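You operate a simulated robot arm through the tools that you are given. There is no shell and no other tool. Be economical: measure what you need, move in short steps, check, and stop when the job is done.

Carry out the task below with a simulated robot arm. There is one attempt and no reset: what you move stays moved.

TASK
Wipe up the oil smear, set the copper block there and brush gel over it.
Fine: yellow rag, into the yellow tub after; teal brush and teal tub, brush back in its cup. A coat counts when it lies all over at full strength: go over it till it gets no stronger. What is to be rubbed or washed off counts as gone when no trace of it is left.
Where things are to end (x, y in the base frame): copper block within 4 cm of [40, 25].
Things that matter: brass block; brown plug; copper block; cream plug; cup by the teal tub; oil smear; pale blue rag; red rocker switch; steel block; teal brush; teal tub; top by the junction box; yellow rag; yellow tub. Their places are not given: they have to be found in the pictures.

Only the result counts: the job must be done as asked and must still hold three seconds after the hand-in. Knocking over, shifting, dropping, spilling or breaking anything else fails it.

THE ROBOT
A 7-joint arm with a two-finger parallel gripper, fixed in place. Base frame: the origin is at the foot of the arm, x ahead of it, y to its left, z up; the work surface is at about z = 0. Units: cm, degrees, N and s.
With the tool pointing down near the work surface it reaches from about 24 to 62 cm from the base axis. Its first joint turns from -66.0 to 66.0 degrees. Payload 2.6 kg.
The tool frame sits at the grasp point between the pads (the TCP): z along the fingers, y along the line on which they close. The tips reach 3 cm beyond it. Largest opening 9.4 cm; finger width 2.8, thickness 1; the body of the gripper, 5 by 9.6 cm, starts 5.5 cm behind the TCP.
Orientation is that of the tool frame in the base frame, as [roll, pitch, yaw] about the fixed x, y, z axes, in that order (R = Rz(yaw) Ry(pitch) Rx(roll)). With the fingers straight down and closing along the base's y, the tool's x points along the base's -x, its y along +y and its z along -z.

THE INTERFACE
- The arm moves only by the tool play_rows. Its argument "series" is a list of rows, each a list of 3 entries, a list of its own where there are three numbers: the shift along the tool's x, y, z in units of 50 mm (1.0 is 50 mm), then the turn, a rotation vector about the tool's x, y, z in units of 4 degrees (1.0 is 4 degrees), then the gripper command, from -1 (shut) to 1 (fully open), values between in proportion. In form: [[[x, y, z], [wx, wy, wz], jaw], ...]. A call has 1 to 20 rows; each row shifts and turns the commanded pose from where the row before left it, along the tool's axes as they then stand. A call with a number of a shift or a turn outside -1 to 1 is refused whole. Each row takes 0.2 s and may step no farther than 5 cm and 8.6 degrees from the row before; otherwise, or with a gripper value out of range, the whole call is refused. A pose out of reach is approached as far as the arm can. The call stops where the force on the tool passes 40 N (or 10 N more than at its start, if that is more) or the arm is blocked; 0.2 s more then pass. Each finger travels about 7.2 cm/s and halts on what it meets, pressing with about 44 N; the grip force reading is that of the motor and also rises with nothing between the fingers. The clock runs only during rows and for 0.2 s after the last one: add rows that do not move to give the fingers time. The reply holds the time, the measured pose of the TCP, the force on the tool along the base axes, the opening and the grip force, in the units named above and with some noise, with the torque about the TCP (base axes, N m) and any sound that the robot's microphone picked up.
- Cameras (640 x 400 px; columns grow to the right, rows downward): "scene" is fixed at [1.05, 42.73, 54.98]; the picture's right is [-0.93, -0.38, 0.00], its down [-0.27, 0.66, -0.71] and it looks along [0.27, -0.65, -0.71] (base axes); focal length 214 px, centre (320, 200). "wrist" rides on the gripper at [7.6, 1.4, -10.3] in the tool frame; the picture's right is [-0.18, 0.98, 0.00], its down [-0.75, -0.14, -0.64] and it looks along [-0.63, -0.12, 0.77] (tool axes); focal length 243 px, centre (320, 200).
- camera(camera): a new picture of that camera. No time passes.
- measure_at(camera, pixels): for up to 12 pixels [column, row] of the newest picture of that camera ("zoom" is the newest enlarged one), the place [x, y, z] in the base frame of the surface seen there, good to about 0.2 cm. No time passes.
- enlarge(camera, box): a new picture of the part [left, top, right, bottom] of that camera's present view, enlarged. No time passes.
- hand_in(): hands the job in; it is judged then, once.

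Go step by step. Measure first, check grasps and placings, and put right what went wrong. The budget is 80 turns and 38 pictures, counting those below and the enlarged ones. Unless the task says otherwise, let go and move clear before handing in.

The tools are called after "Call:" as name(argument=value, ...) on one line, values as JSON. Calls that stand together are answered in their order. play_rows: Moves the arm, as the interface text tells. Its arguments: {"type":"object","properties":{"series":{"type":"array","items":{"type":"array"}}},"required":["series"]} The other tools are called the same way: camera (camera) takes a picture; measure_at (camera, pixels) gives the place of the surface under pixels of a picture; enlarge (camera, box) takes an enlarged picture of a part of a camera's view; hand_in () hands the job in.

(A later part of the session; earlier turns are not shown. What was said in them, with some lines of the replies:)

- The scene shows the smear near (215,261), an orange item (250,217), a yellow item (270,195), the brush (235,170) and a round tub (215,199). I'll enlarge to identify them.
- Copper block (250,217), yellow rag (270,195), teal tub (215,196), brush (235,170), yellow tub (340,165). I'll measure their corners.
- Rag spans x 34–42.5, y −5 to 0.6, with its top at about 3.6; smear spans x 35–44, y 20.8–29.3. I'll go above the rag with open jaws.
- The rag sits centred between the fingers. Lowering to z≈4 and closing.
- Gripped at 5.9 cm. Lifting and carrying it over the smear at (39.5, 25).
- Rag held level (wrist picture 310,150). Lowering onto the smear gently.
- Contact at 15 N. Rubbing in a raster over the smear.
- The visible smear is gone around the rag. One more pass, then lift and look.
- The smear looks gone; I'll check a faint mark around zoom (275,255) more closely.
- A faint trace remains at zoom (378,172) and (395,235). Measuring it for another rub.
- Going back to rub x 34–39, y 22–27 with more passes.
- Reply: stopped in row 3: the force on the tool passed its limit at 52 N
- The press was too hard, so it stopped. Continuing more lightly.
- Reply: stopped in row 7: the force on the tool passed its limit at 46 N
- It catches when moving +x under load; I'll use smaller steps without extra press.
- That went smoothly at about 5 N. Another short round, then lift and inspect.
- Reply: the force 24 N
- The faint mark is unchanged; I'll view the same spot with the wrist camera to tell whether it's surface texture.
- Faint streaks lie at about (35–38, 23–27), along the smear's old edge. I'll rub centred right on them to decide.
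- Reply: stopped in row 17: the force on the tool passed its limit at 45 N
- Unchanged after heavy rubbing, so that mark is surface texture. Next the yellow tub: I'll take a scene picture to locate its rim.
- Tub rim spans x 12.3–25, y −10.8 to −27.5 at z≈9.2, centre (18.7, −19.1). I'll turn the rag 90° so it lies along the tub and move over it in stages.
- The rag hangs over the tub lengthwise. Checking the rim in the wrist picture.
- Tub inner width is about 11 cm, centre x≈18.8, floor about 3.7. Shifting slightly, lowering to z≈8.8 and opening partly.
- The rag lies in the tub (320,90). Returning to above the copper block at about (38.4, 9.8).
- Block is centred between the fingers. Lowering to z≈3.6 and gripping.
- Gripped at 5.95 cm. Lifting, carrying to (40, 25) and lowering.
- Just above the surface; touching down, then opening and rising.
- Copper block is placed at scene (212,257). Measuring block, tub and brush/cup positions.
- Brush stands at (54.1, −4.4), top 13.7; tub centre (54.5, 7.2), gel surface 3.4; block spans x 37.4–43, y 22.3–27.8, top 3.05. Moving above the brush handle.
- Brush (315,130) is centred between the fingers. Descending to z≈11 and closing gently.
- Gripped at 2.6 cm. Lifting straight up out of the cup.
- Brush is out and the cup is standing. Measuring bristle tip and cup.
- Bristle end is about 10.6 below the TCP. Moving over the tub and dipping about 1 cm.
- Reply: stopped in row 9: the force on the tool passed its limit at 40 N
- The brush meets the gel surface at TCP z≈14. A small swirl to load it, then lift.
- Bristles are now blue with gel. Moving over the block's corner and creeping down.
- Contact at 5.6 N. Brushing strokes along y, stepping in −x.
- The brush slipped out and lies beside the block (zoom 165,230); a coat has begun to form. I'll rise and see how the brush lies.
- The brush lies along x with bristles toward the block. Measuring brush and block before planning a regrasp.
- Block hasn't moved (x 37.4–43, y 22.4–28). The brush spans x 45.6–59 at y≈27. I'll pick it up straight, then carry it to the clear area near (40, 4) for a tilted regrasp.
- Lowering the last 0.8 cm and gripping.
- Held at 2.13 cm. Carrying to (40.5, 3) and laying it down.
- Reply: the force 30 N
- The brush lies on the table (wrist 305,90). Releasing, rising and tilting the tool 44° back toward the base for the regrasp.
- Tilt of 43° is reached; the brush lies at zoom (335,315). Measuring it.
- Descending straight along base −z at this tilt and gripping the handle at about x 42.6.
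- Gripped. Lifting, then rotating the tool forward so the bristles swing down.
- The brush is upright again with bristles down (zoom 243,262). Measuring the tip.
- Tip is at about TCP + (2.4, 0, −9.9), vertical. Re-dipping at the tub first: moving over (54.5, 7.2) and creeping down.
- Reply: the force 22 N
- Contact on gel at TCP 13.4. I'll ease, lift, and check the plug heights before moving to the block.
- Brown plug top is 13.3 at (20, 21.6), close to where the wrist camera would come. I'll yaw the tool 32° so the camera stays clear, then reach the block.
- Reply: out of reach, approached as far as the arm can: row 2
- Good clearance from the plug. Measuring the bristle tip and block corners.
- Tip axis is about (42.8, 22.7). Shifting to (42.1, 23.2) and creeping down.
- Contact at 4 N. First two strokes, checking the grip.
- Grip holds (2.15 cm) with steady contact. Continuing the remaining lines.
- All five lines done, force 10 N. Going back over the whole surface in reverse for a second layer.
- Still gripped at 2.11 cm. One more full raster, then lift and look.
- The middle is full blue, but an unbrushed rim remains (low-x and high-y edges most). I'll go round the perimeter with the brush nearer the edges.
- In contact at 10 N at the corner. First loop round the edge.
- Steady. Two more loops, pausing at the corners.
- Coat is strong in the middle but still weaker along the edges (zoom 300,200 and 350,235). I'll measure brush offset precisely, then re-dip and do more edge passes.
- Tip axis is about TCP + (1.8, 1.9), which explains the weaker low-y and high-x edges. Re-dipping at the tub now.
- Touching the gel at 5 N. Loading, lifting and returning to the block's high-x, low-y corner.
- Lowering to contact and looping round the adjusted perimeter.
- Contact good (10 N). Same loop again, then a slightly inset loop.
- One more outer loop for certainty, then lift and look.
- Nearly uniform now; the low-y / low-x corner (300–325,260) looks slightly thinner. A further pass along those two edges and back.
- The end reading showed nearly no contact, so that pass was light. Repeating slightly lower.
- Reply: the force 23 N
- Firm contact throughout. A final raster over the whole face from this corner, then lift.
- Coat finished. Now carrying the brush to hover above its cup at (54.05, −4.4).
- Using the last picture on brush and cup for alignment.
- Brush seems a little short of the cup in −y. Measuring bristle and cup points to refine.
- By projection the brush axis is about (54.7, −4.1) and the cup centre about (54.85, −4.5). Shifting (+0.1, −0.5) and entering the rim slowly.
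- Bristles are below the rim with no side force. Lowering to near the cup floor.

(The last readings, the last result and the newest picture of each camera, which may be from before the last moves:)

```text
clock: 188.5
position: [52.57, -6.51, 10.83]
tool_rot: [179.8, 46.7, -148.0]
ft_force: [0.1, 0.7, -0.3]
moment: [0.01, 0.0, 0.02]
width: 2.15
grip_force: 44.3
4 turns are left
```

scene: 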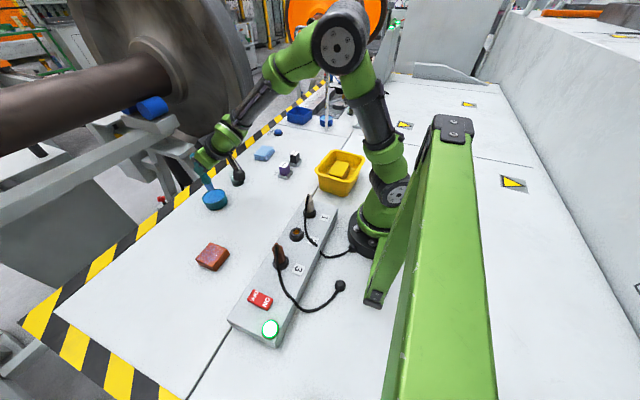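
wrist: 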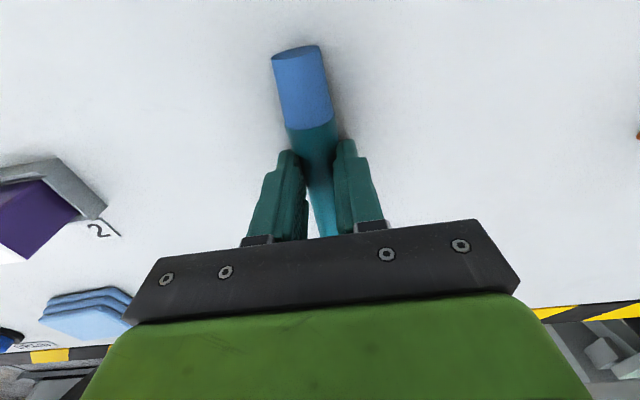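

Nearly on the cup floor, no side load. Opening gently and withdrawing along the tool axis.

Call:
play_rows(series=[[[0.012, 0, 0.011], [0, 0, 0], -1], [[0, 0, 0], [0, 0, 0], -0.45], [[0, 0, 0], [0, 0, 0], -0.2], [[0, 0, 0], [0, 0, 0], 0.2], [[0, 0, 0], [0, 0, 0], 0.2], [[0, 0, 0], [0, 0, 0], 0.2], [[0, 0, -0.3], [0, 0, 0], 0.2], [[0, 0, -0.5], [0, 0, 0], 0.2], [[0, 0, -0.7], [0, 0, 0], 0.2], [[0, 0, -0.8], [0, 0, 0], 0.2], [[-0.5, 0, -0.5], [0, 0, 0], 0.2], [[0, 0, 0], [0, 0, 0], 0.2]])

```text
clock: 191.1
position: [45.27, -11.07, 22.35]
tool_rot: [179.7, 46.6, -148.0]
ft_force: [0.0, -1.2, 0.1]
moment: [0.02, -0.03, 0.0]
width: 5.65
grip_force: 0.0
3 turns are left
```

The gripper is open and clear at z 22, with no contact forces during the withdrawal. Handing in.

Call:
hand_in()

```text
The job is handed in.
```

I handed the job in, but I had no pictures left to confirm the last steps.

- **Smear:** wiped up. Faint streaks stayed at its old edge and did not change with further rubbing, so I took them for marks in the table surface.
- **Rag:** in the yellow tub.
- **Copper block:** at about (40, 25).
- **Gel:** brushed over the top face until the middle was full blue. In the last close picture a thin orange rim showed at the edges and one corner looked slightly thin. I went over the edges again but did not look after that.
- **Brush:** it slipped out of the gripper once and fell beside the block. I picked it up and later let it go in its cup; it met no side force going in, but I did not see it standing there.
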